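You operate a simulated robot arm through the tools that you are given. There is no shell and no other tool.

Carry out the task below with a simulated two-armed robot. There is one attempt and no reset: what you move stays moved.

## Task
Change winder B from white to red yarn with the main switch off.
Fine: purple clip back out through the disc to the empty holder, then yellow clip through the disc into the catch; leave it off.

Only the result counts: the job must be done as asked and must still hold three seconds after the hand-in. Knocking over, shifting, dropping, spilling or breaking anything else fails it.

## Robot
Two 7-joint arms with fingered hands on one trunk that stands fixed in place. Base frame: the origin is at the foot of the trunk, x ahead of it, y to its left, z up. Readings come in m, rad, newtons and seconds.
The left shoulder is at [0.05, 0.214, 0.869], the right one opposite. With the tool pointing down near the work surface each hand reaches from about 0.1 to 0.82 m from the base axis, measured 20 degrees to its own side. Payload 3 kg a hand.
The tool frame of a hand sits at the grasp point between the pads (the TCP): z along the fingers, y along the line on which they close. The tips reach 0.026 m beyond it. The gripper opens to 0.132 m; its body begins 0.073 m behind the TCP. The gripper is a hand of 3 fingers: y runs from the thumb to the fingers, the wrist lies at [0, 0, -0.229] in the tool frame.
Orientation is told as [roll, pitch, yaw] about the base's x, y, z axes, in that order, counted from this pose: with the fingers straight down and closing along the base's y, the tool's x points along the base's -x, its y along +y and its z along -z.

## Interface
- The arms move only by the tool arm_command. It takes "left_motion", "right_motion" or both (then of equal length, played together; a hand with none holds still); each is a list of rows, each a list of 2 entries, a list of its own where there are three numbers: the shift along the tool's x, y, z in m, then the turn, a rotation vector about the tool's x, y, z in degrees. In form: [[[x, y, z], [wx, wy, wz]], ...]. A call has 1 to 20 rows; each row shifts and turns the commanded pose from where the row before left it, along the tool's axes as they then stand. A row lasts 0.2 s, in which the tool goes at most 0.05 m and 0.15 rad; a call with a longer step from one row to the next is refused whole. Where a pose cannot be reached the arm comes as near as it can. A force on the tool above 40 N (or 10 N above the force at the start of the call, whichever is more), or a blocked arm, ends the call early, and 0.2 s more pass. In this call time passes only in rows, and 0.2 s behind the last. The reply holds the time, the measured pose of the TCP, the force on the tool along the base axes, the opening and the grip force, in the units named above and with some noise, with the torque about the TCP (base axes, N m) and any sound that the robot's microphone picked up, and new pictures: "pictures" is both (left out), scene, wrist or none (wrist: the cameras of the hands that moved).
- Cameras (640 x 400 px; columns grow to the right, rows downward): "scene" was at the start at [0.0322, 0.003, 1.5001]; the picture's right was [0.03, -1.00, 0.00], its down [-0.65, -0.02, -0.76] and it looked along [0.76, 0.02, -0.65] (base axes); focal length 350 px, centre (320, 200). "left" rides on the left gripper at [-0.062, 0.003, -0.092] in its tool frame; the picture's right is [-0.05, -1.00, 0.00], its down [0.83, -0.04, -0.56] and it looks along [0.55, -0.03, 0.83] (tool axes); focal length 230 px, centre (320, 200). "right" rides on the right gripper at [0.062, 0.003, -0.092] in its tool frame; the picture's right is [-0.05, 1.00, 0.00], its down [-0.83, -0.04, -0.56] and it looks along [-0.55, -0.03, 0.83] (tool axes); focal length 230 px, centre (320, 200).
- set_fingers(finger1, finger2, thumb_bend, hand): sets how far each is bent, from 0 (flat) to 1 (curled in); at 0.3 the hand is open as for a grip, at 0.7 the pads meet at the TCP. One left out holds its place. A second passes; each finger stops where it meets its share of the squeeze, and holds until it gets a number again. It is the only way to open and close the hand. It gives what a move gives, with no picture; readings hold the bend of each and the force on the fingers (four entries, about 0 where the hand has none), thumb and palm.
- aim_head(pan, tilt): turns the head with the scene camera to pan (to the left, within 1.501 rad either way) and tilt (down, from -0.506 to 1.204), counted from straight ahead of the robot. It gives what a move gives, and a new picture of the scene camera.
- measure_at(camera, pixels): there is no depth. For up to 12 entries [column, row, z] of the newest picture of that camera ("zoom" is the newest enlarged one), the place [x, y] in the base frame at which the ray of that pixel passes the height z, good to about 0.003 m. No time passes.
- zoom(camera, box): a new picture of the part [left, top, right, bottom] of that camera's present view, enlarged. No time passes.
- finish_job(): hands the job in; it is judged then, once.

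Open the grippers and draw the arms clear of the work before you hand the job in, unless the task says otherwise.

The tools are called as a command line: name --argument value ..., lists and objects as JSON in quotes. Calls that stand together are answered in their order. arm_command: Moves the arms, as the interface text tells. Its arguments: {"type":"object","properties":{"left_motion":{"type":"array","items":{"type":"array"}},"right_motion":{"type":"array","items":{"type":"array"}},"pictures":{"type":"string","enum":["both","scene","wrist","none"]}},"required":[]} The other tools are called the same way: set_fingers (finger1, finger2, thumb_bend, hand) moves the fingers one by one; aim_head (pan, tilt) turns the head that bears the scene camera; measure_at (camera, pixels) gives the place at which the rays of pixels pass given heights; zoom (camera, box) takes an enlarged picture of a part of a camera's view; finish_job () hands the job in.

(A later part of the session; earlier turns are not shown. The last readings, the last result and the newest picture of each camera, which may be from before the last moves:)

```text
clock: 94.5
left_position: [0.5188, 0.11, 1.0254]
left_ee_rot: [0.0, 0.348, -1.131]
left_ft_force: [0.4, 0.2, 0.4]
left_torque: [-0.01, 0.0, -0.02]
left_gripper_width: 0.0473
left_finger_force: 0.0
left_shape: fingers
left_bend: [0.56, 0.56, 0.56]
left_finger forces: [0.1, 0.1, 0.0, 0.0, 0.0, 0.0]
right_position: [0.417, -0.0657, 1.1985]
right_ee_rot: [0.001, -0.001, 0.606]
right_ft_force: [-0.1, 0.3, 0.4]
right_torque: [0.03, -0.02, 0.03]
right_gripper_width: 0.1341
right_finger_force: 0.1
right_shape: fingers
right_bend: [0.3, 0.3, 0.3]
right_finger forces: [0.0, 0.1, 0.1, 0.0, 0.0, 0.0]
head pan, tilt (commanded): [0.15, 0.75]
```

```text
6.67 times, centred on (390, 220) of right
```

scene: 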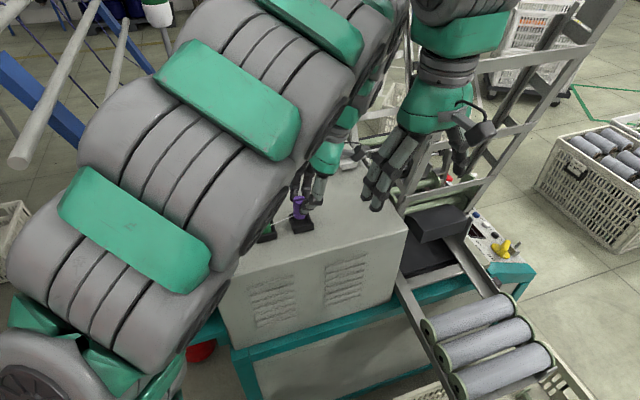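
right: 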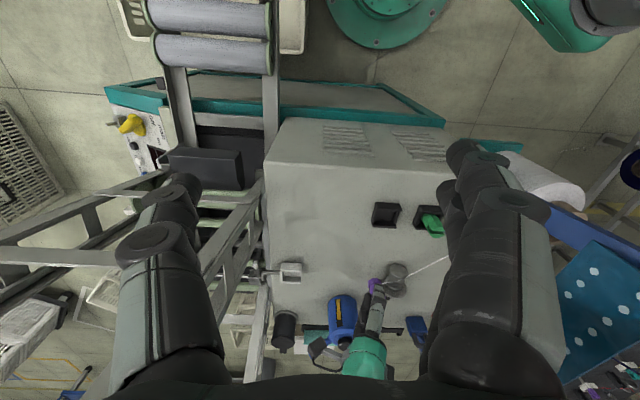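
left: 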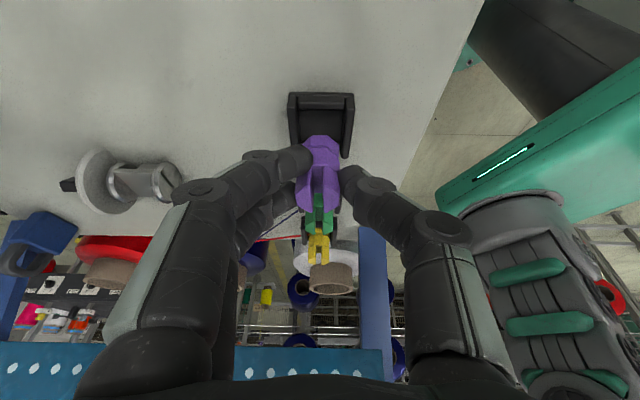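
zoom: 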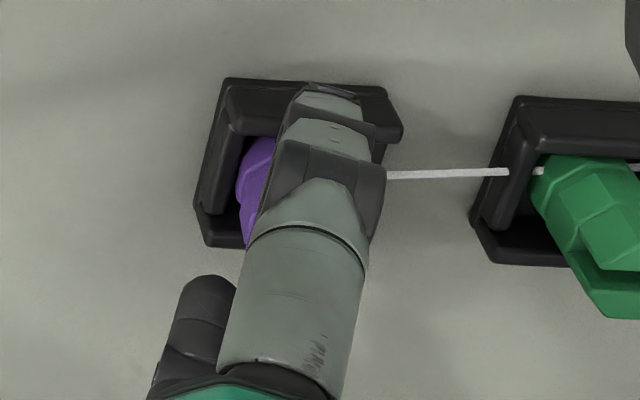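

Purple stands upright in the formerly empty holder with its white yarn going straight to the cone. I lift the open hand straight up away from it.

set_fingers --hand "left" --finger1 0.5 --finger2 0.5 --thumb_bend 0.5

arm_command --left_motion '[[[0.0086, 0, -0.0235], [0, 0, 0]], [[0.0086, 0, -0.0235], [0, 0, 0]], [[0.0086, 0, -0.0235], [0, 0, 0]]]' --pictures "both"

zoom --camera "right" --box '[330, 170, 490, 290]'

zoom --camera "scene" --box '[275, 180, 335, 240]'

```text
clock: 95.5
left_position: [0.5186, 0.11, 1.0256]
left_ee_rot: [0.0, 0.349, -1.133]
left_ft_force: [-0.4, -0.6, 0.6]
left_torque: [-0.01, 0.02, -0.05]
left_gripper_width: 0.0671
left_finger_force: 0.0
left_shape: fingers
left_bend: [0.5, 0.5, 0.5]
left_finger forces: [0.1, 0.0, 0.0, 0.0, 0.0, 0.0]
right_position: [0.4187, -0.0654, 1.1977]
right_ee_rot: [-0.001, -0.001, 0.604]
right_ft_force: [1.2, -0.4, -0.2]
right_torque: [0.04, 0.02, 0.04]
right_gripper_width: 0.1339
right_finger_force: 0.1
right_shape: fingers
right_bend: [0.3, 0.3, 0.3]
right_finger forces: [0.0, 0.1, 0.0, 0.0, 0.0, 0.0]
head pan, tilt (commanded): [0.15, 0.75]
```

```text
clock: 96.3
left_position: [0.5184, 0.1105, 1.1017]
left_ee_rot: [0.001, 0.349, -1.132]
left_ft_force: [-0.5, 0.2, -0.8]
left_torque: [-0.03, 0.01, -0.07]
left_gripper_width: 0.0675
left_finger_force: 0.0
left_shape: fingers
left_bend: [0.5, 0.5, 0.5]
left_finger forces: [0.0, 0.1, 0.1, 0.0, 0.0, 0.1]
right_position: [0.4179, -0.0664, 1.1999]
right_ee_rot: [-0.001, -0.001, 0.604]
right_ft_force: [0.2, -0.2, 0.2]
right_torque: [0.02, -0.01, -0.02]
right_gripper_width: 0.1339
right_finger_force: 0.0
right_shape: fingers
right_bend: [0.3, 0.3, 0.3]
right_finger forces: [0.1, 0.1, 0.0, 0.0, 0.1, 0.1]
head pan, tilt (commanded): [0.15, 0.75]
```

scene: 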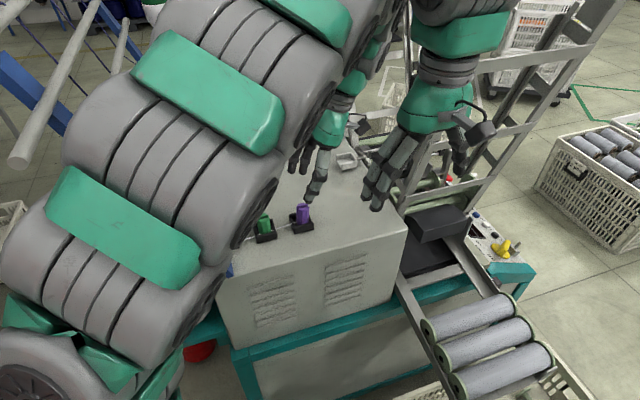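
left: 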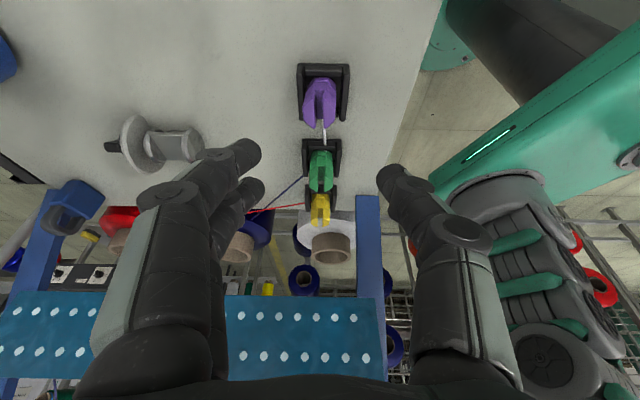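

```text
3.33 times, centred on (410, 230) of right
```

zoom: 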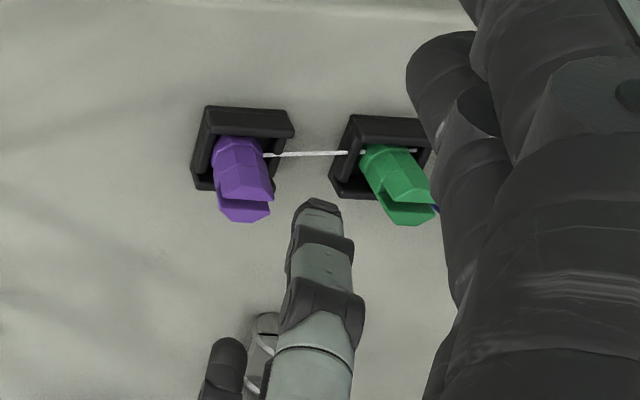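

```text
6.67 times, centred on (305, 210) of scene
```

zoom: 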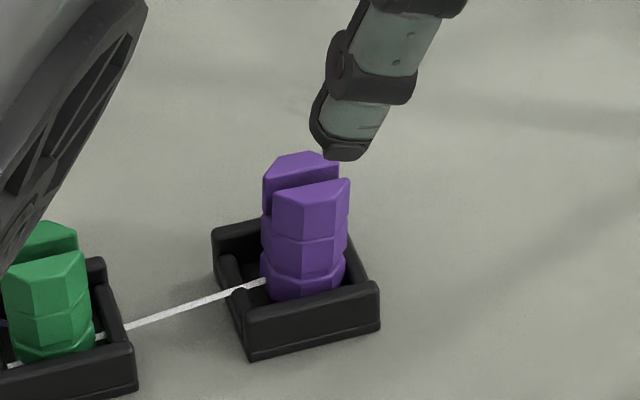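

Purple is properly seated. Now I move the open left hand across to above the yellow clip, keeping the same lean so the arm stays clear of the blue post.

arm_command --left_motion '[[[0.0365, -0.0022, 0.0133], [0, 0, 0]], [[0.0365, -0.0022, 0.0133], [0, 0, 0]], [[0.0365, -0.0022, 0.0133], [0, 0, 0]]]' --right_motion '[[[0, 0, 0], [0, 0, -6]], [[0, 0, 0], [0, 0, -6]], [[0, 0, 0], [0, 0, -6]]]' --pictures "both"

```text
clock: 97.1
left_position: [0.4624, 0.2121, 1.104]
left_ee_rot: [0.002, 0.348, -1.133]
left_ft_force: [0.1, 0.9, 0.7]
left_torque: [0.02, -0.01, 0.01]
left_gripper_width: 0.0675
left_finger_force: 0.1
left_shape: fingers
left_bend: [0.5, 0.5, 0.5]
left_finger forces: [0.1, 0.0, 0.1, 0.1, 0.0, 0.1]
right_position: [0.4165, -0.0664, 1.1977]
right_ee_rot: [-0.001, 0.0, 0.918]
right_ft_force: [0.2, 0.3, 0.6]
right_torque: [-0.04, -0.01, 0.0]
right_gripper_width: 0.1342
right_finger_force: 0.1
right_shape: fingers
right_bend: [0.3, 0.3, 0.3]
right_finger forces: [0.1, 0.1, 0.0, 0.1, 0.1, 0.0]
head pan, tilt (commanded): [0.15, 0.75]
```

scene: 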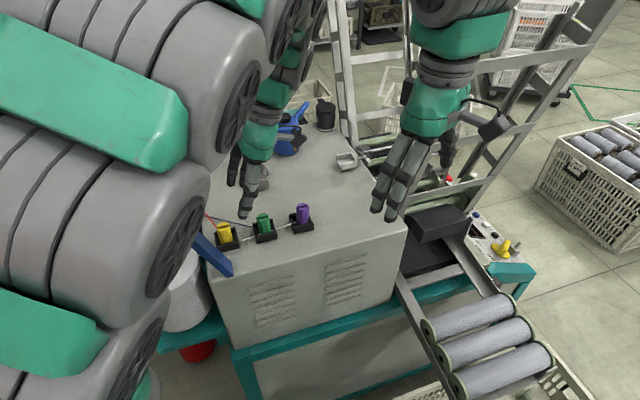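
right: 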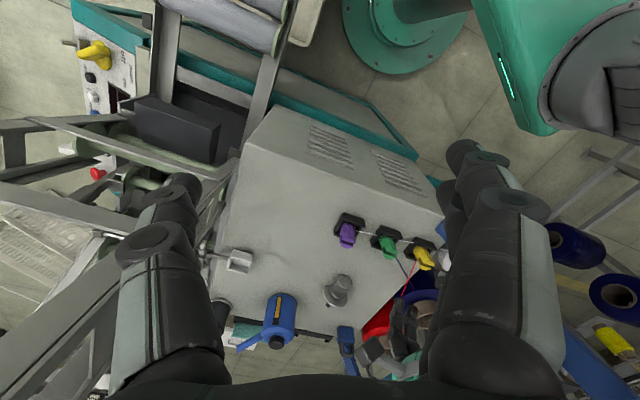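
left: 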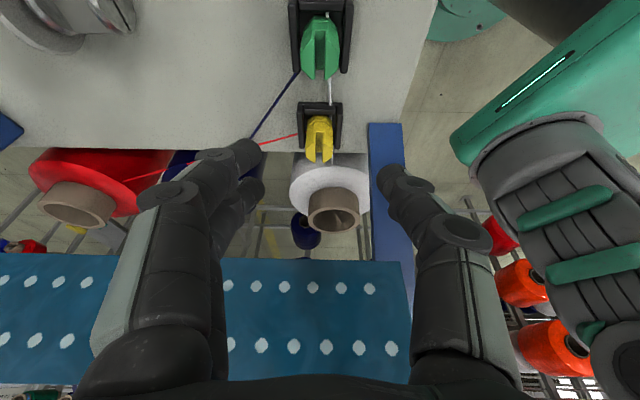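

Now the left camera sees the yellow clip at (320,137) with the blue post beside it at (390,190). I narrow the opening to clear the post and zoom in to locate the clip precisely.

set_fingers --hand "left" --finger1 0.57 --finger2 0.57 --thumb_bend 0.57

zoom --camera "left" --box '[240, 80, 440, 205]'

zoom --camera "right" --box '[340, 190, 460, 310]'

```text
clock: 98.1
left_position: [0.4633, 0.2116, 1.1019]
left_ee_rot: [0.001, 0.347, -1.133]
left_ft_force: [0.6, 0.9, -0.2]
left_torque: [-0.01, 0.03, 0.01]
left_gripper_width: 0.0486
left_finger_force: 0.0
left_shape: fingers
left_bend: [0.56, 0.56, 0.56]
left_finger forces: [0.0, 0.1, 0.1, 0.0, 0.1, 0.0]
right_position: [0.4181, -0.0649, 1.1983]
right_ee_rot: [0.0, 0.0, 0.916]
right_ft_force: [-0.1, 0.3, -0.2]
right_torque: [0.02, 0.0, 0.0]
right_gripper_width: 0.1339
right_finger_force: 0.2
right_shape: fingers
right_bend: [0.3, 0.3, 0.3]
right_finger forces: [0.0, 0.0, 0.0, 0.1, 0.0, 0.0]
head pan, tilt (commanded): [0.15, 0.75]
```

```text
3.20 times, centred on (340, 142) of left
```

zoom: 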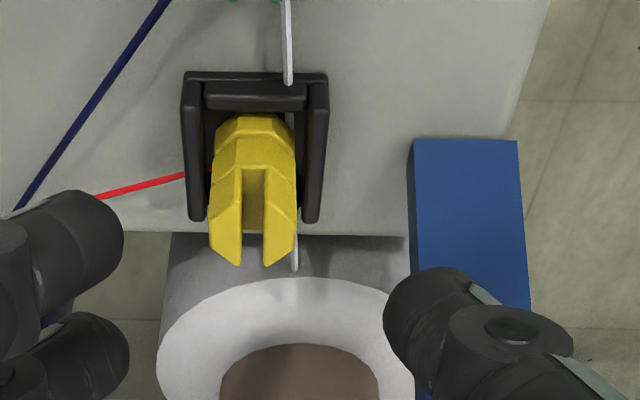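

```text
3.33 times, centred on (400, 250) of right
```

zoom: 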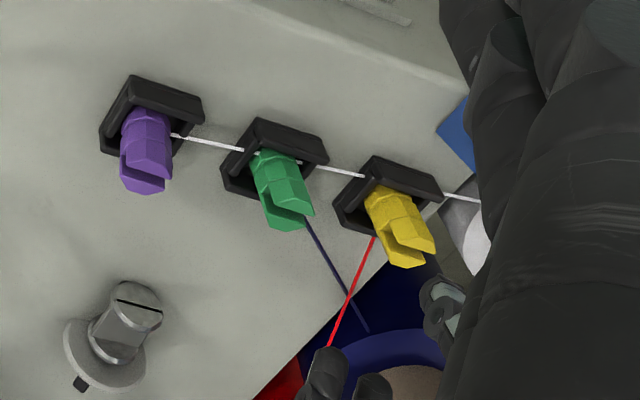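

The yellow clip is 35–40 mm ahead and aligned along f. I approach and lower to z≈1.07, then check again.

arm_command --left_motion '[[[0.0113, 0, 0.0201], [0, 0, 0]], [[0.0113, 0, 0.0201], [0, 0, 0]]]' --pictures "both"

zoom --camera "left" --box '[220, 100, 420, 225]'

zoom --camera "right" --box '[340, 190, 460, 310]'

zoom --camera "scene" --box '[195, 170, 285, 260]'

```text
clock: 98.7
left_position: [0.4482, 0.2434, 1.0709]
left_ee_rot: [-0.002, 0.349, -1.131]
left_ft_force: [-0.6, 0.3, 0.5]
left_torque: [0.05, 0.04, -0.02]
left_gripper_width: 0.0482
left_finger_force: 0.1
left_shape: fingers
left_bend: [0.56, 0.56, 0.56]
left_finger forces: [0.0, 0.0, 0.0, 0.0, 0.1, 0.0]
right_position: [0.4172, -0.065, 1.1979]
right_ee_rot: [-0.001, 0.0, 0.917]
right_ft_force: [-0.4, -1.1, 0.3]
right_torque: [0.01, -0.01, 0.04]
right_gripper_width: 0.1342
right_finger_force: 0.1
right_shape: fingers
right_bend: [0.3, 0.3, 0.3]
right_finger forces: [0.0, 0.0, 0.1, 0.0, 0.0, 0.2]
head pan, tilt (commanded): [0.15, 0.75]
```

scene: 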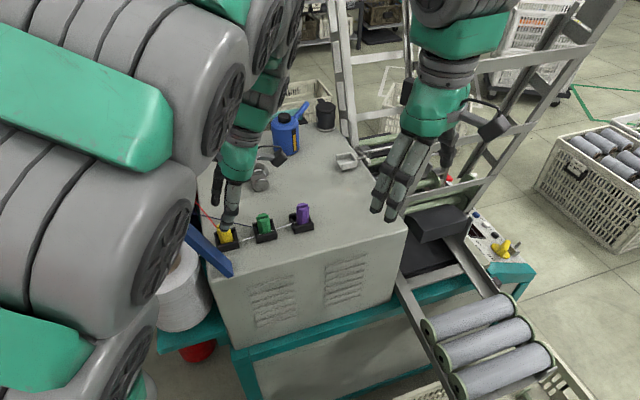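
left: 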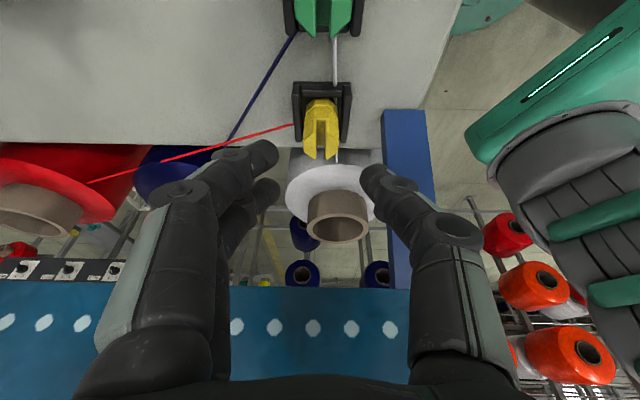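

```text
3.20 times, centred on (320, 162) of left
```

zoom: 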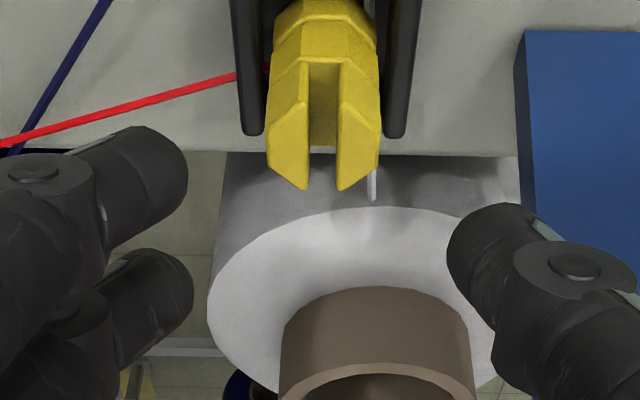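

```text
3.33 times, centred on (400, 250) of right
```

zoom: 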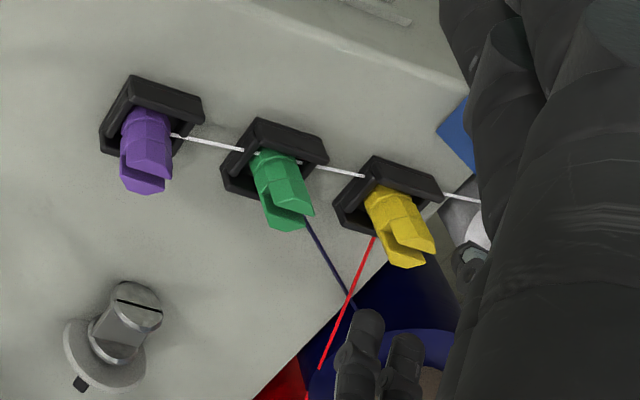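

```text
4.44 times, centred on (240, 215) of scene
```

zoom: 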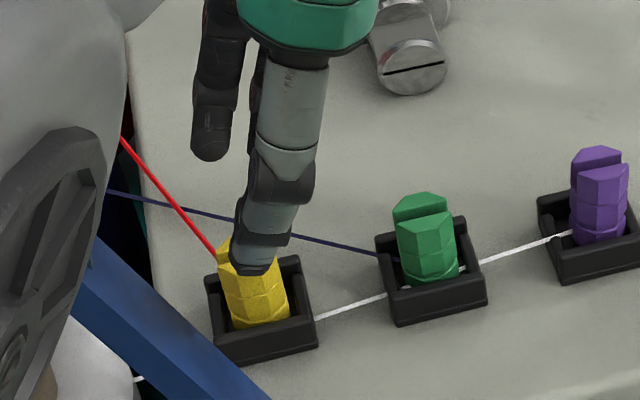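

The clip is 5 mm further along than ideal and aligned in f; the computed thumb clearance to the post is about 10 mm. I descend in three steps to z≈1.0275.

arm_command --left_motion '[[[-0.0034, -0.0002, 0.0142], [0, 0, 0]], [[-0.0034, -0.0002, 0.0142], [0, 0, 0]], [[-0.0034, 0, 0.0142], [0, 0, 0]]]' --pictures "both"

zoom --camera "left" --box '[200, 120, 440, 270]'

zoom --camera "scene" --box '[195, 180, 275, 260]'

zoom --camera "right" --box '[360, 210, 460, 290]'

```text
clock: 99.5
left_position: [0.4459, 0.2492, 1.0271]
left_ee_rot: [-0.001, 0.348, -1.133]
left_ft_force: [0.2, 0.4, 0.1]
left_torque: [-0.03, -0.01, 0.04]
left_gripper_width: 0.048
left_finger_force: 0.1
left_shape: fingers
left_bend: [0.56, 0.56, 0.56]
left_finger forces: [0.0, 0.1, 0.1, 0.0, 0.1, 0.1]
right_position: [0.4175, -0.064, 1.1976]
right_ee_rot: [0.002, 0.001, 0.919]
right_ft_force: [0.2, -0.3, 0.3]
right_torque: [0.0, 0.0, 0.01]
right_gripper_width: 0.1339
right_finger_force: 0.1
right_shape: fingers
right_bend: [0.3, 0.3, 0.3]
right_finger forces: [0.1, 0.0, 0.0, 0.1, 0.0, 0.0]
head pan, tilt (commanded): [0.15, 0.75]
```

scene: 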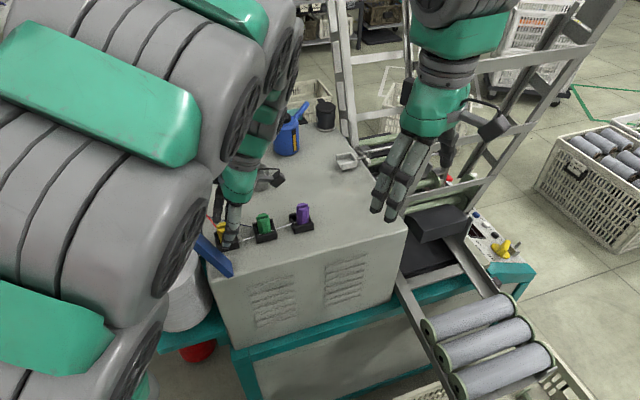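
left: 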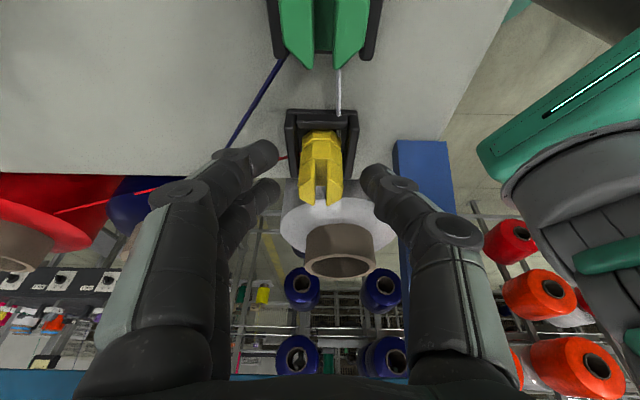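

```text
2.67 times, centred on (320, 195) of left
```

zoom: 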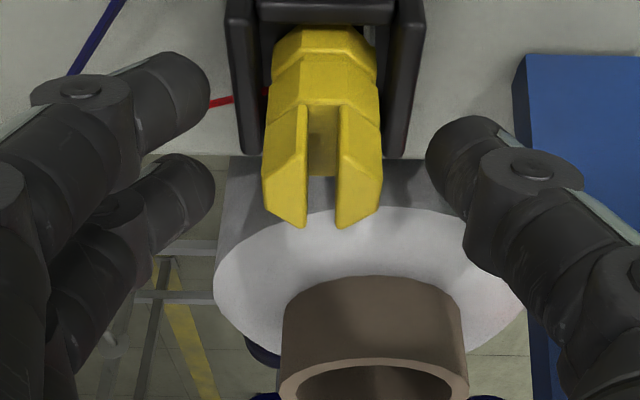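

```text
5.00 times, centred on (235, 220) of scene
```

zoom: 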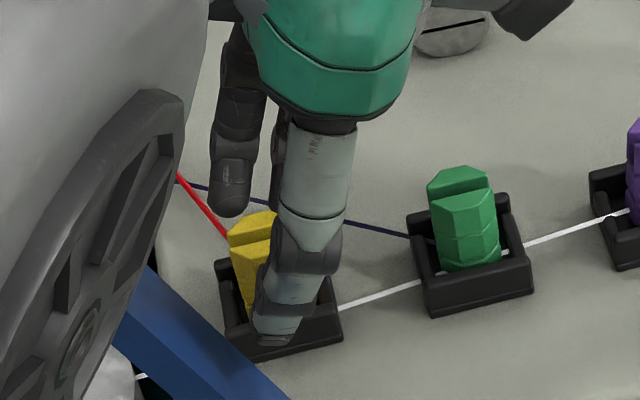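

```text
5.00 times, centred on (410, 250) of right
```

zoom: 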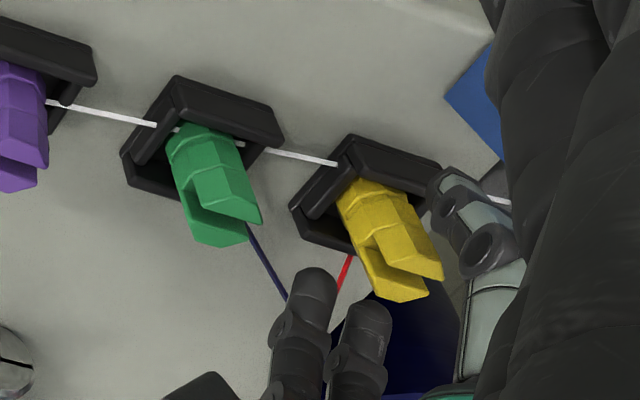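

The yellow clip is centred between the digits, with clear gaps to the post and the green clip. I close to grip it.

set_fingers --hand "left" --finger1 0.72 --finger2 0.72 --thumb_bend 0.72

zoom --camera "left" --box '[200, 120, 440, 270]'

zoom --camera "scene" --box '[195, 180, 275, 260]'

```text
clock: 100.5
left_position: [0.4451, 0.2498, 1.0273]
left_ee_rot: [0.0, 0.35, -1.133]
left_ft_force: [0.9, -1.0, -0.2]
left_torque: [0.0, -0.03, 0.02]
left_gripper_width: 0.0186
left_finger_force: 11.0
left_shape: fingers
left_bend: [0.69, 0.68, 0.67]
left_finger forces: [4.8, 5.8, 0.0, 0.1, 11.3, 0.0]
right_position: [0.417, -0.067, 1.1968]
right_ee_rot: [0.0, 0.0, 0.916]
right_ft_force: [0.2, 0.2, 0.2]
right_torque: [0.01, 0.01, -0.05]
right_gripper_width: 0.1341
right_finger_force: 0.0
right_shape: fingers
right_bend: [0.3, 0.3, 0.3]
right_finger forces: [0.0, 0.0, 0.1, 0.0, 0.0, 0.0]
head pan, tilt (commanded): [0.15, 0.75]
```

```text
2.67 times, centred on (320, 195) of left
```

zoom: 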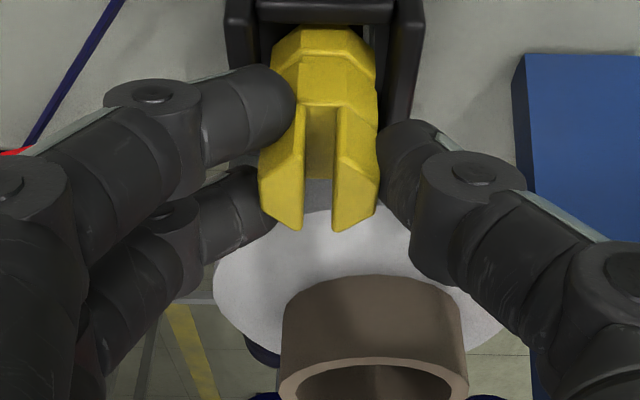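

```text
5.00 times, centred on (235, 220) of scene
```

zoom: 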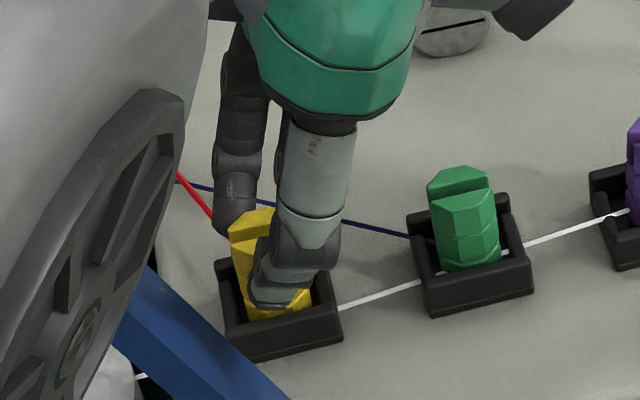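

Yellow is firmly gripped (4.8/5.8/11.3 N). I lift it straight up 60 mm.

arm_command --left_motion '[[[0.0034, 0, -0.0094], [0, 0, 0]], [[0.0068, 0, -0.0188], [0, 0, 0]], [[0.0103, 0, -0.0282], [0, 0, 0]]]' --pictures "both"

zoom --camera "scene" --box '[195, 170, 285, 260]'

zoom --camera "left" --box '[200, 100, 440, 250]'

```text
clock: 101.3
left_position: [0.4442, 0.249, 1.089]
left_ee_rot: [0.001, 0.349, -1.134]
left_ft_force: [-0.5, -0.3, 0.4]
left_torque: [0.04, -0.08, -0.04]
left_gripper_width: 0.0184
left_finger_force: 10.6
left_shape: fingers
left_bend: [0.69, 0.68, 0.67]
left_finger forces: [5.0, 6.0, 0.0, 0.0, 11.0, 0.0]
right_position: [0.4173, -0.0642, 1.1972]
right_ee_rot: [-0.002, 0.0, 0.919]
right_ft_force: [0.5, 0.1, 0.0]
right_torque: [-0.02, -0.03, -0.01]
right_gripper_width: 0.1343
right_finger_force: 0.0
right_shape: fingers
right_bend: [0.3, 0.3, 0.3]
right_finger forces: [0.1, 0.0, 0.0, 0.1, 0.0, 0.0]
head pan, tilt (commanded): [0.15, 0.75]
```

scene: 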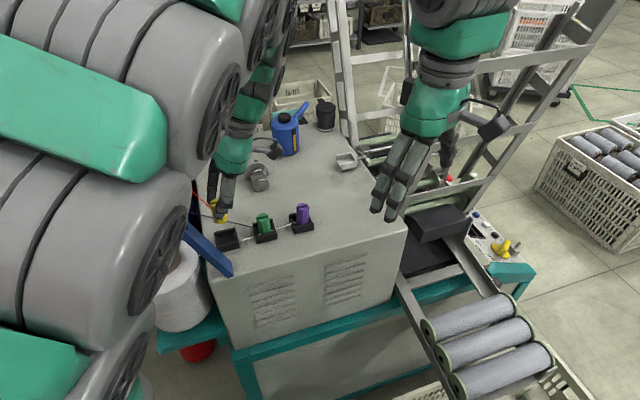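
left: 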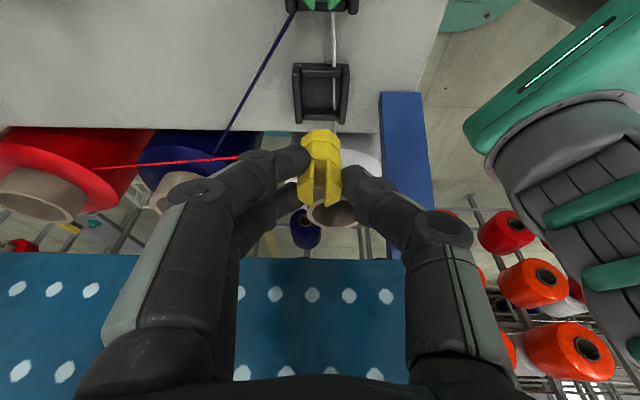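

```text
4.44 times, centred on (240, 215) of scene
```

zoom: 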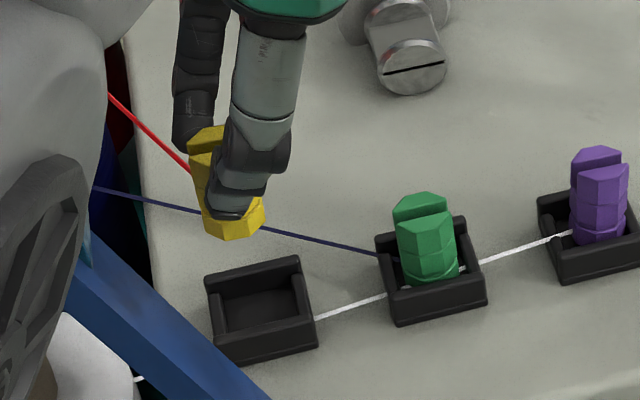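

```text
2.67 times, centred on (320, 175) of left
```

zoom: 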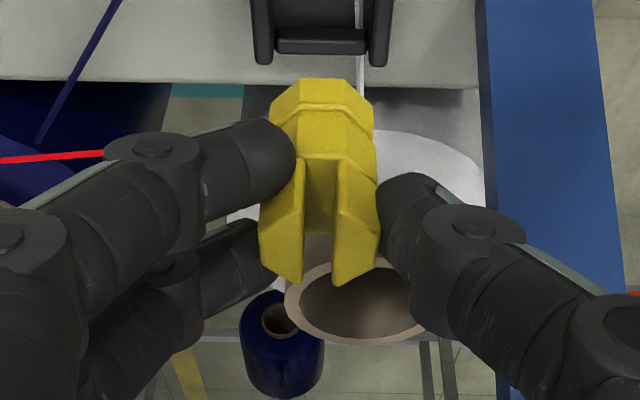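

Yellow is up with its red yarn following. I carry it along +f to the creel side of the disc (to about [0.589,0.310]).

arm_command --left_motion '[[[-0.0014, 0.0393, -0.0005], [0, 0, 0]], [[-0.0014, 0.0393, -0.0005], [0, 0, 0]], [[-0.0014, 0.0393, -0.0005], [0, 0, 0]], [[-0.0014, 0.0393, -0.0005], [0, 0, 0]]]' --right_motion '[[[0, 0, 0], [0, 0, 6]], [[0, 0, 0], [0, 0, 6]], [[0, 0, 0], [0, 0, 6]], [[0, 0, 0], [0, 0, 0]]]' --pictures "both"

zoom --camera "left" --box '[200, 60, 440, 210]'

zoom --camera "scene" --box '[200, 120, 300, 220]'

```text
clock: 102.3
left_position: [0.5875, 0.309, 1.0859]
left_ee_rot: [0.0, 0.349, -1.134]
left_ft_force: [-0.3, 0.5, -0.3]
left_torque: [0.04, 0.07, -0.04]
left_gripper_width: 0.0186
left_finger_force: 11.2
left_shape: fingers
left_bend: [0.7, 0.68, 0.67]
left_finger forces: [5.4, 6.2, 0.1, 0.0, 10.8, 0.0]
right_position: [0.4183, -0.0652, 1.1965]
right_ee_rot: [0.0, 0.001, 0.601]
right_ft_force: [0.7, 0.0, 0.3]
right_torque: [0.0, 0.02, 0.02]
right_gripper_width: 0.134
right_finger_force: 0.0
right_shape: fingers
right_bend: [0.3, 0.3, 0.3]
right_finger forces: [0.0, 0.0, 0.1, 0.1, 0.0, 0.1]
head pan, tilt (commanded): [0.15, 0.75]
```

scene: 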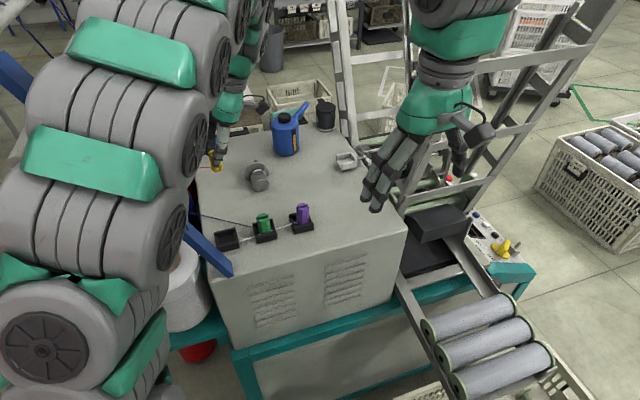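
right: 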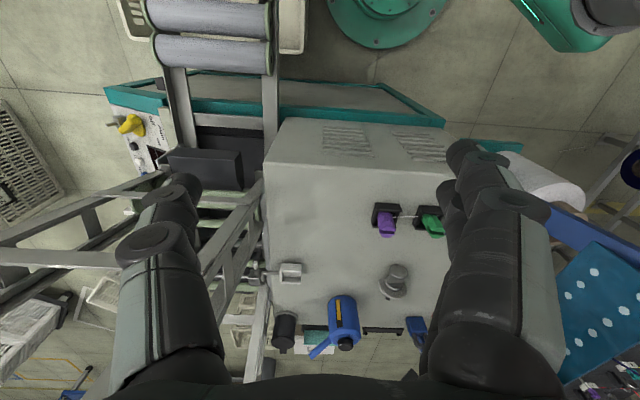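
left: 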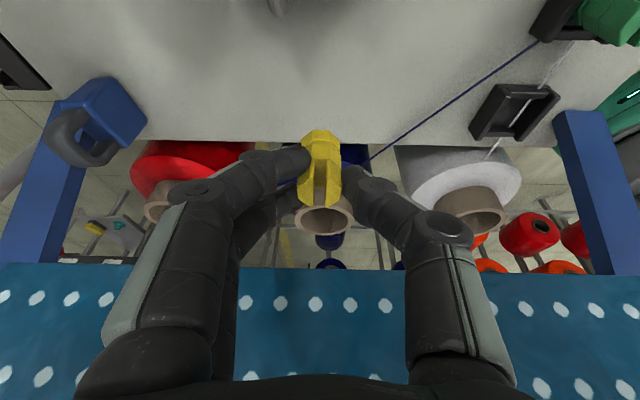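

```text
2.67 times, centred on (320, 135) of left
```

zoom: 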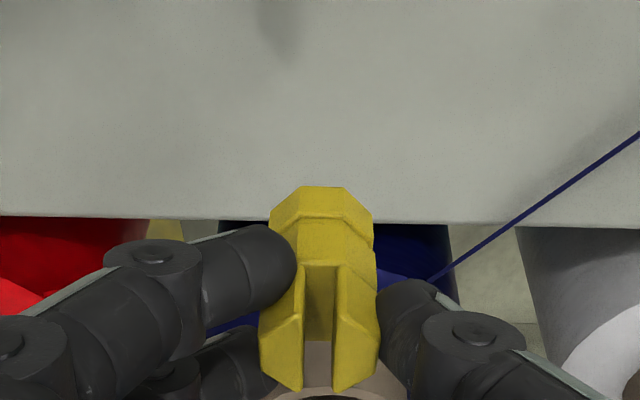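

```text
4.00 times, centred on (250, 170) of scene
```

zoom: 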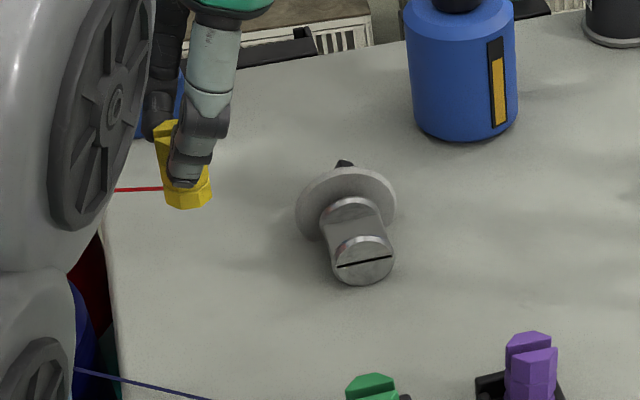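

Yellow is on the creel side. I lower it to just above slot height and move in toward the slot, then check alignment.

arm_command --left_motion '[[[-0.0203, -0.0004, 0.0118], [0, 0, 0]], [[-0.0203, -0.0004, 0.0118], [0, 0, 0]], [[-0.0118, -0.0003, -0.0043], [0, 0, 0]]]' --pictures "both"

zoom --camera "left" --box '[220, 50, 420, 200]'

zoom --camera "scene" --box '[220, 140, 300, 200]'

zoom --camera "right" --box '[350, 240, 430, 304]'

```text
clock: 103.1
left_position: [0.607, 0.2694, 1.0512]
left_ee_rot: [0.001, 0.351, -1.133]
left_ft_force: [1.0, -0.2, 0.0]
left_torque: [0.0, -0.05, 0.05]
left_gripper_width: 0.0182
left_finger_force: 11.1
left_shape: fingers
left_bend: [0.7, 0.68, 0.67]
left_finger forces: [5.2, 6.3, 0.0, 0.0, 10.9, 0.0]
right_position: [0.4178, -0.0658, 1.1963]
right_ee_rot: [0.0, 0.0, 0.603]
right_ft_force: [-0.5, 0.8, -0.6]
right_torque: [-0.01, -0.01, -0.02]
right_gripper_width: 0.1345
right_finger_force: 0.0
right_shape: fingers
right_bend: [0.3, 0.3, 0.3]
right_finger forces: [0.0, 0.0, 0.1, 0.1, 0.0, 0.0]
head pan, tilt (commanded): [0.15, 0.75]
```

scene: 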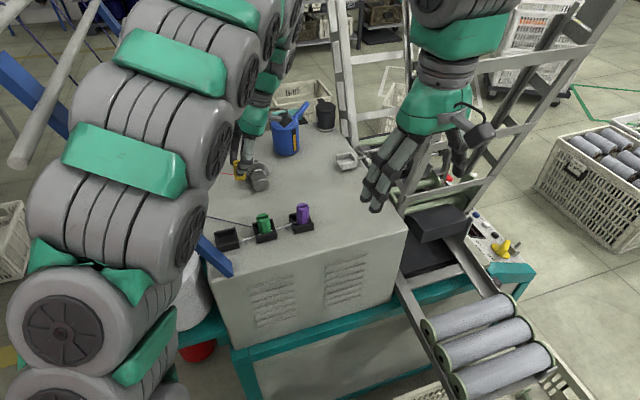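
left: 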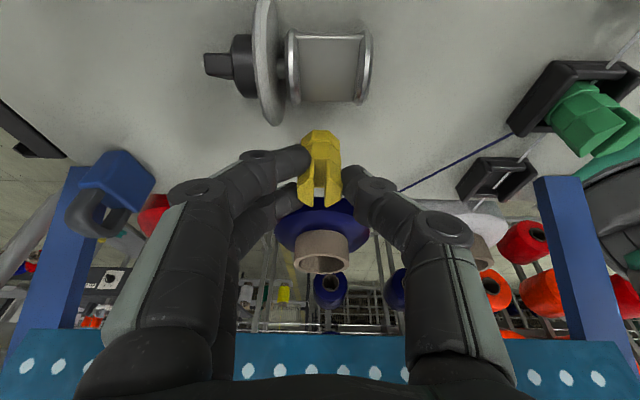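

```text
2.67 times, centred on (320, 125) of left
```

zoom: 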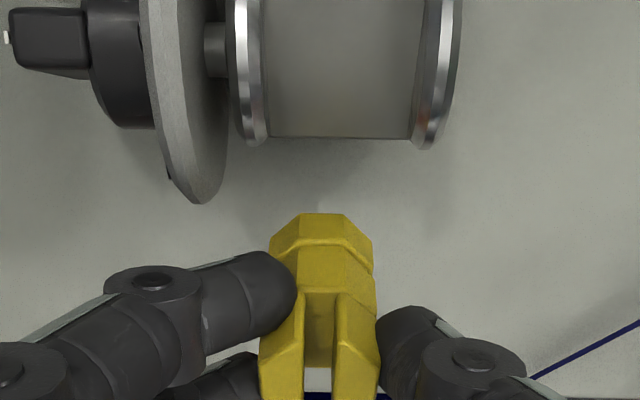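

```text
6.67 times, centred on (260, 170) of scene
```

zoom: 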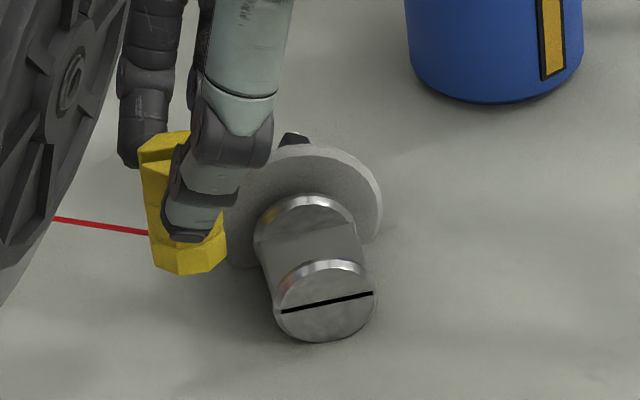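

```text
6.25 times, centred on (390, 272) of right
```

zoom: 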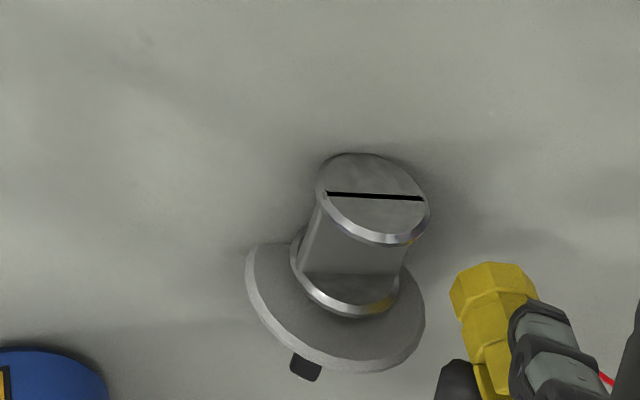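

The slot centre lies about 1.5 mm toward −f of my line; I correct that, move over the slot centre, and lower gently toward the neck.

arm_command --left_motion '[[[-0.0132, -0.001, -0.0048], [0, 0, 0]], [[-0.0132, -0.001, -0.0048], [0, 0, 0]], [[-0.0014, 0, 0.0038], [0, 0, 0]]]' --pictures "none"

zoom --camera "left" --box '[220, 50, 420, 200]'

zoom --camera "scene" --box '[240, 145, 290, 195]'

```text
clock: 103.9
left_position: [0.6167, 0.243, 1.0459]
left_ee_rot: [0.0, 0.35, -1.133]
left_ft_force: [-0.1, -0.4, -0.9]
left_torque: [-0.01, -0.01, 0.0]
left_gripper_width: 0.0184
left_finger_force: 11.2
left_shape: fingers
left_bend: [0.7, 0.68, 0.67]
left_finger forces: [5.3, 6.4, 0.0, 0.1, 10.7, 0.1]
right_position: [0.417, -0.0643, 1.1978]
right_ee_rot: [0.0, 0.0, 0.604]
right_ft_force: [-0.3, -0.2, 0.3]
right_torque: [-0.03, 0.01, -0.04]
right_gripper_width: 0.1342
right_finger_force: 0.1
right_shape: fingers
right_bend: [0.3, 0.3, 0.3]
right_finger forces: [0.0, 0.1, 0.0, 0.0, 0.1, 0.0]
head pan, tilt (commanded): [0.15, 0.75]
```

```text
2.67 times, centred on (320, 125) of left
```

zoom: 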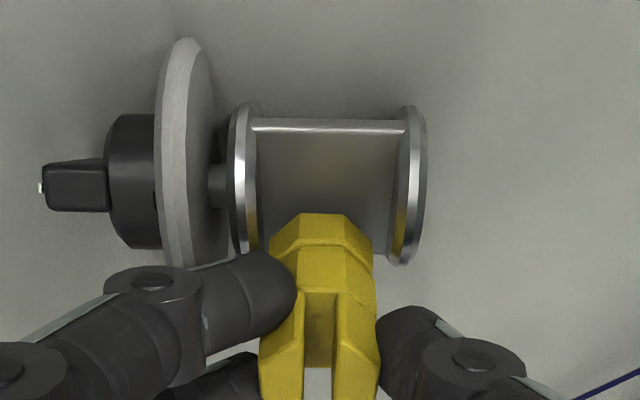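

```text
8.00 times, centred on (265, 170) of scene
```

zoom: 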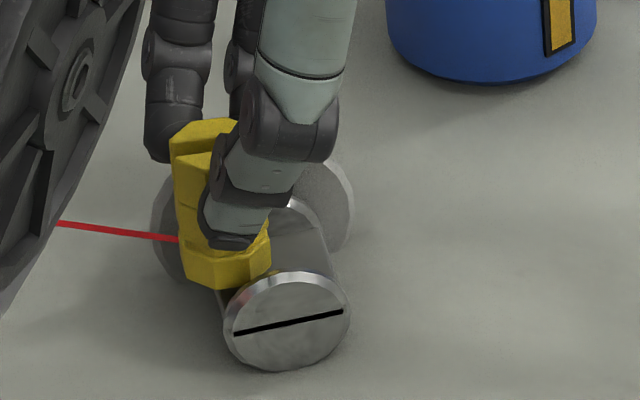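

I lower a few millimetres more to enter between the rims.

arm_command --left_motion '[[[-0.0009, 0, 0.0024], [0, 0, 0]]]' --pictures "none"

arm_command --left_motion '[[[-0.0005, 0, 0.0014], [0, 0, 0]]]' --pictures "none"

zoom --camera "scene" --box '[240, 145, 290, 195]'

zoom --camera "right" --box '[350, 240, 414, 304]'

```text
clock: 104.3
left_position: [0.6177, 0.2442, 1.0429]
left_ee_rot: [-0.001, 0.349, -1.132]
left_ft_force: [-0.3, -1.6, -0.2]
left_torque: [-0.02, -0.01, -0.01]
left_gripper_width: 0.0183
left_finger_force: 11.2
left_shape: fingers
left_bend: [0.7, 0.68, 0.67]
left_finger forces: [5.3, 6.3, 0.1, 0.0, 10.7, 0.0]
right_position: [0.4174, -0.0644, 1.1972]
right_ee_rot: [-0.001, 0.0, 0.603]
right_ft_force: [-1.1, -0.3, 0.1]
right_torque: [0.02, 0.0, 0.0]
right_gripper_width: 0.1341
right_finger_force: 0.1
right_shape: fingers
right_bend: [0.3, 0.3, 0.3]
right_finger forces: [0.1, 0.1, 0.0, 0.1, 0.1, 0.0]
head pan, tilt (commanded): [0.15, 0.75]
```

```text
clock: 104.7
left_position: [0.6177, 0.2436, 1.0423]
left_ee_rot: [0.0, 0.349, -1.132]
left_ft_force: [0.3, -0.2, -0.5]
left_torque: [-0.01, 0.03, 0.02]
left_gripper_width: 0.0182
left_finger_force: 11.3
left_shape: fingers
left_bend: [0.7, 0.68, 0.67]
left_finger forces: [5.4, 6.3, 0.0, 0.0, 10.7, 0.0]
right_position: [0.4173, -0.0643, 1.197]
right_ee_rot: [-0.001, -0.002, 0.604]
right_ft_force: [-0.6, -0.3, -0.5]
right_torque: [-0.02, 0.0, -0.04]
right_gripper_width: 0.1342
right_finger_force: 0.1
right_shape: fingers
right_bend: [0.3, 0.3, 0.3]
right_finger forces: [0.0, 0.0, 0.0, 0.1, 0.1, 0.0]
head pan, tilt (commanded): [0.15, 0.75]
```

```text
8.00 times, centred on (265, 170) of scene
```

zoom: 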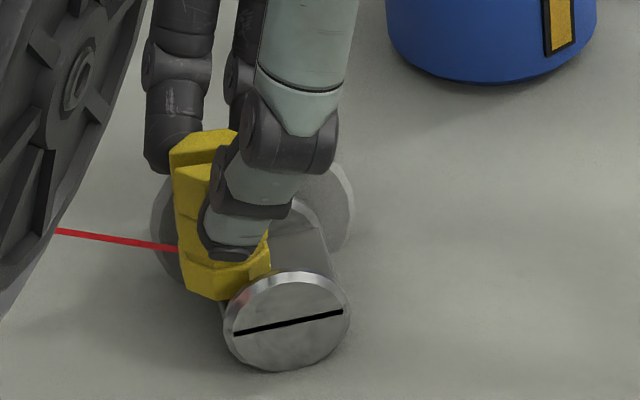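

```text
6.25 times, centred on (382, 272) of right
```

zoom: 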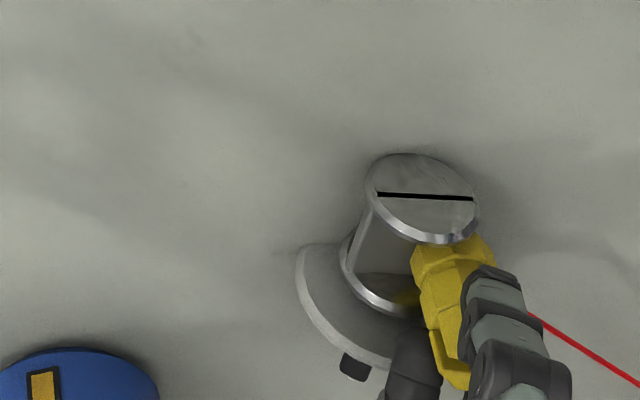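

No contact yet at z=1.042. I measure the clip's base and the slot point in the same head picture to see where the clip truly is relative to the slot centre.

measure_at --camera "scene" --pixels '[[253.5, 178.4, 0.995], [253.5, 178.4, 1.0], [259, 176.5, 0.993], [261.5, 180.5, 1.002], [258, 170.5, 1.002]]'

zoom --camera "left" --box '[260, 80, 380, 170]'

```text
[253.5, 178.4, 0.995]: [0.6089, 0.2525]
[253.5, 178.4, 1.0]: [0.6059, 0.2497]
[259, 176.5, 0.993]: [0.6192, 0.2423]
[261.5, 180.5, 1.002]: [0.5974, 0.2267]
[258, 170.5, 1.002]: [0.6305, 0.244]
```

```text
4.44 times, centred on (320, 125) of left
```

zoom: 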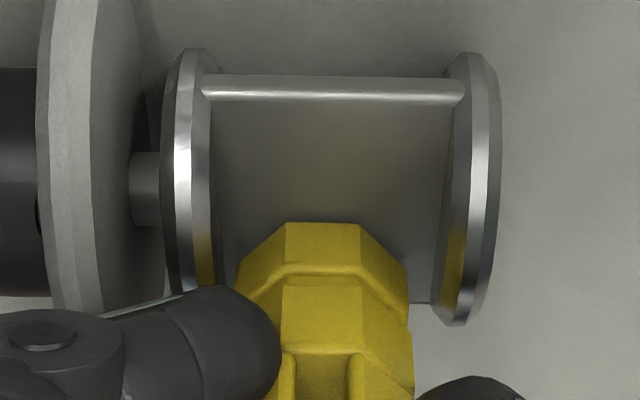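

The clip's base is actually about 12 mm to the creel side of the slot point. I slide it 12 mm inward at this low height (staying short of the rod at the catch side).

arm_command --left_motion '[[[-0.0056, -0.0002, -0.0021], [0, 0, 0]], [[-0.0056, -0.0002, -0.0021], [0, 0, 0]]]' --pictures "none"

zoom --camera "scene" --box '[240, 145, 290, 195]'

zoom --camera "left" --box '[260, 80, 380, 170]'

zoom --camera "right" --box '[350, 240, 414, 304]'

```text
clock: 105.3
left_position: [0.6226, 0.2327, 1.042]
left_ee_rot: [-0.001, 0.351, -1.131]
left_ft_force: [-2.1, 2.4, 3.0]
left_torque: [0.12, 0.09, 0.01]
left_gripper_width: 0.0181
left_finger_force: 11.2
left_shape: fingers
left_bend: [0.7, 0.69, 0.67]
left_finger forces: [3.7, 7.7, 0.0, 0.0, 11.1, 0.0]
right_position: [0.4163, -0.0647, 1.1963]
right_ee_rot: [0.001, 0.0, 0.604]
right_ft_force: [0.0, 0.1, 0.4]
right_torque: [0.05, -0.02, 0.01]
right_gripper_width: 0.1338
right_finger_force: 0.0
right_shape: fingers
right_bend: [0.3, 0.3, 0.3]
right_finger forces: [0.1, 0.1, 0.1, 0.1, 0.1, 0.1]
head pan, tilt (commanded): [0.15, 0.75]
```

```text
8.00 times, centred on (265, 170) of scene
```

zoom: 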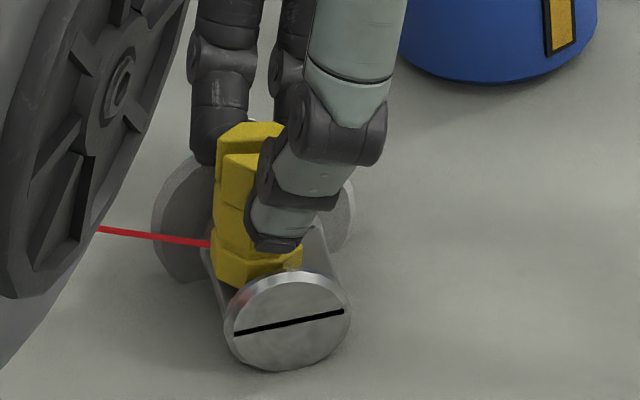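

```text
4.44 times, centred on (320, 125) of left
```

zoom: 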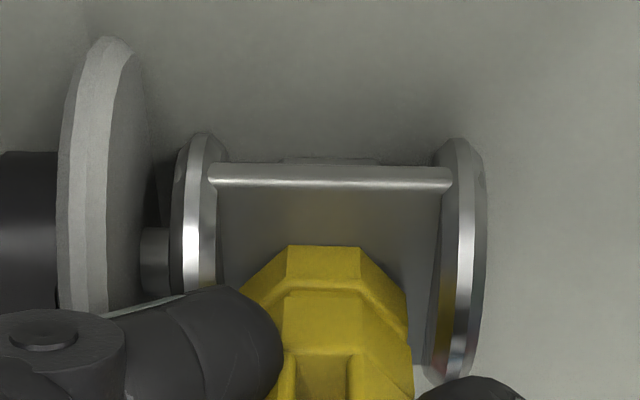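

```text
6.25 times, centred on (382, 272) of right
```

zoom: 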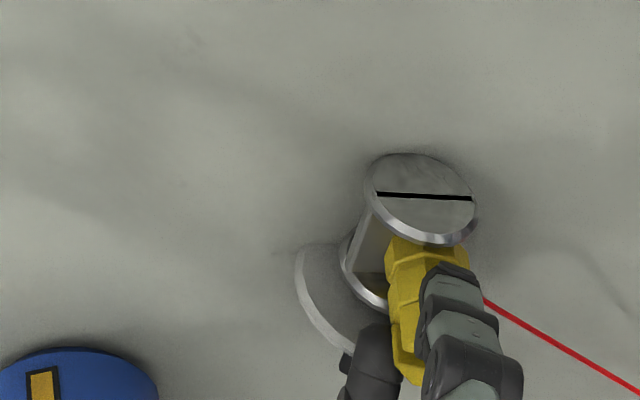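

The base touches the rising surface of the neck (3 N). I raise 6 mm to relieve it and go on toward the catch side over the rod.

arm_command --left_motion '[[[0.002, 0, -0.0056], [0, 0, 0]]]' --pictures "none"

arm_command --left_motion '[[[-0.0084, -0.0002, -0.0061], [0, 0, 0]]]' --pictures "none"

zoom --camera "scene" --box '[240, 145, 290, 195]'

zoom --camera "left" --box '[260, 80, 380, 170]'

```text
clock: 105.7
left_position: [0.6224, 0.2312, 1.0474]
left_ee_rot: [-0.002, 0.35, -1.132]
left_ft_force: [0.7, -0.6, -0.1]
left_torque: [0.0, 0.03, 0.01]
left_gripper_width: 0.0181
left_finger_force: 12.0
left_shape: fingers
left_bend: [0.7, 0.69, 0.67]
left_finger forces: [5.9, 6.8, 0.0, 0.1, 11.1, 0.1]
right_position: [0.4174, -0.0653, 1.1963]
right_ee_rot: [-0.001, -0.001, 0.602]
right_ft_force: [-0.4, -0.5, -0.1]
right_torque: [0.01, 0.02, 0.0]
right_gripper_width: 0.1342
right_finger_force: 0.1
right_shape: fingers
right_bend: [0.3, 0.3, 0.3]
right_finger forces: [0.0, 0.0, 0.0, 0.0, 0.1, 0.1]
head pan, tilt (commanded): [0.15, 0.75]
```

```text
clock: 106.1
left_position: [0.626, 0.2225, 1.0519]
left_ee_rot: [-0.001, 0.35, -1.133]
left_ft_force: [-0.8, 0.2, -0.9]
left_torque: [-0.02, -0.01, 0.01]
left_gripper_width: 0.0183
left_finger_force: 11.5
left_shape: fingers
left_bend: [0.7, 0.69, 0.67]
left_finger forces: [5.9, 6.9, 0.0, 0.1, 11.0, 0.1]
right_position: [0.4167, -0.0646, 1.1979]
right_ee_rot: [-0.001, 0.0, 0.605]
right_ft_force: [0.4, 0.2, 0.2]
right_torque: [-0.03, 0.01, -0.03]
right_gripper_width: 0.1343
right_finger_force: 0.0
right_shape: fingers
right_bend: [0.3, 0.3, 0.3]
right_finger forces: [0.1, 0.0, 0.1, 0.0, 0.0, 0.1]
head pan, tilt (commanded): [0.15, 0.75]
```

```text
8.00 times, centred on (265, 170) of scene
```

zoom: 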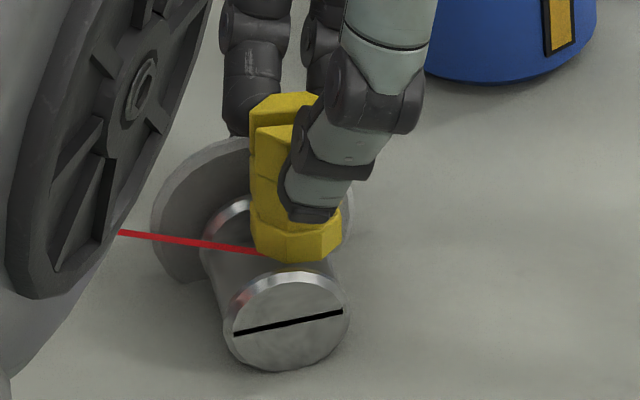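

```text
4.44 times, centred on (320, 125) of left
```

zoom: 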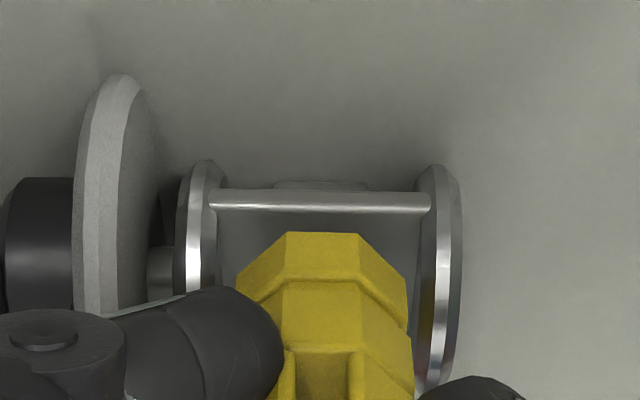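

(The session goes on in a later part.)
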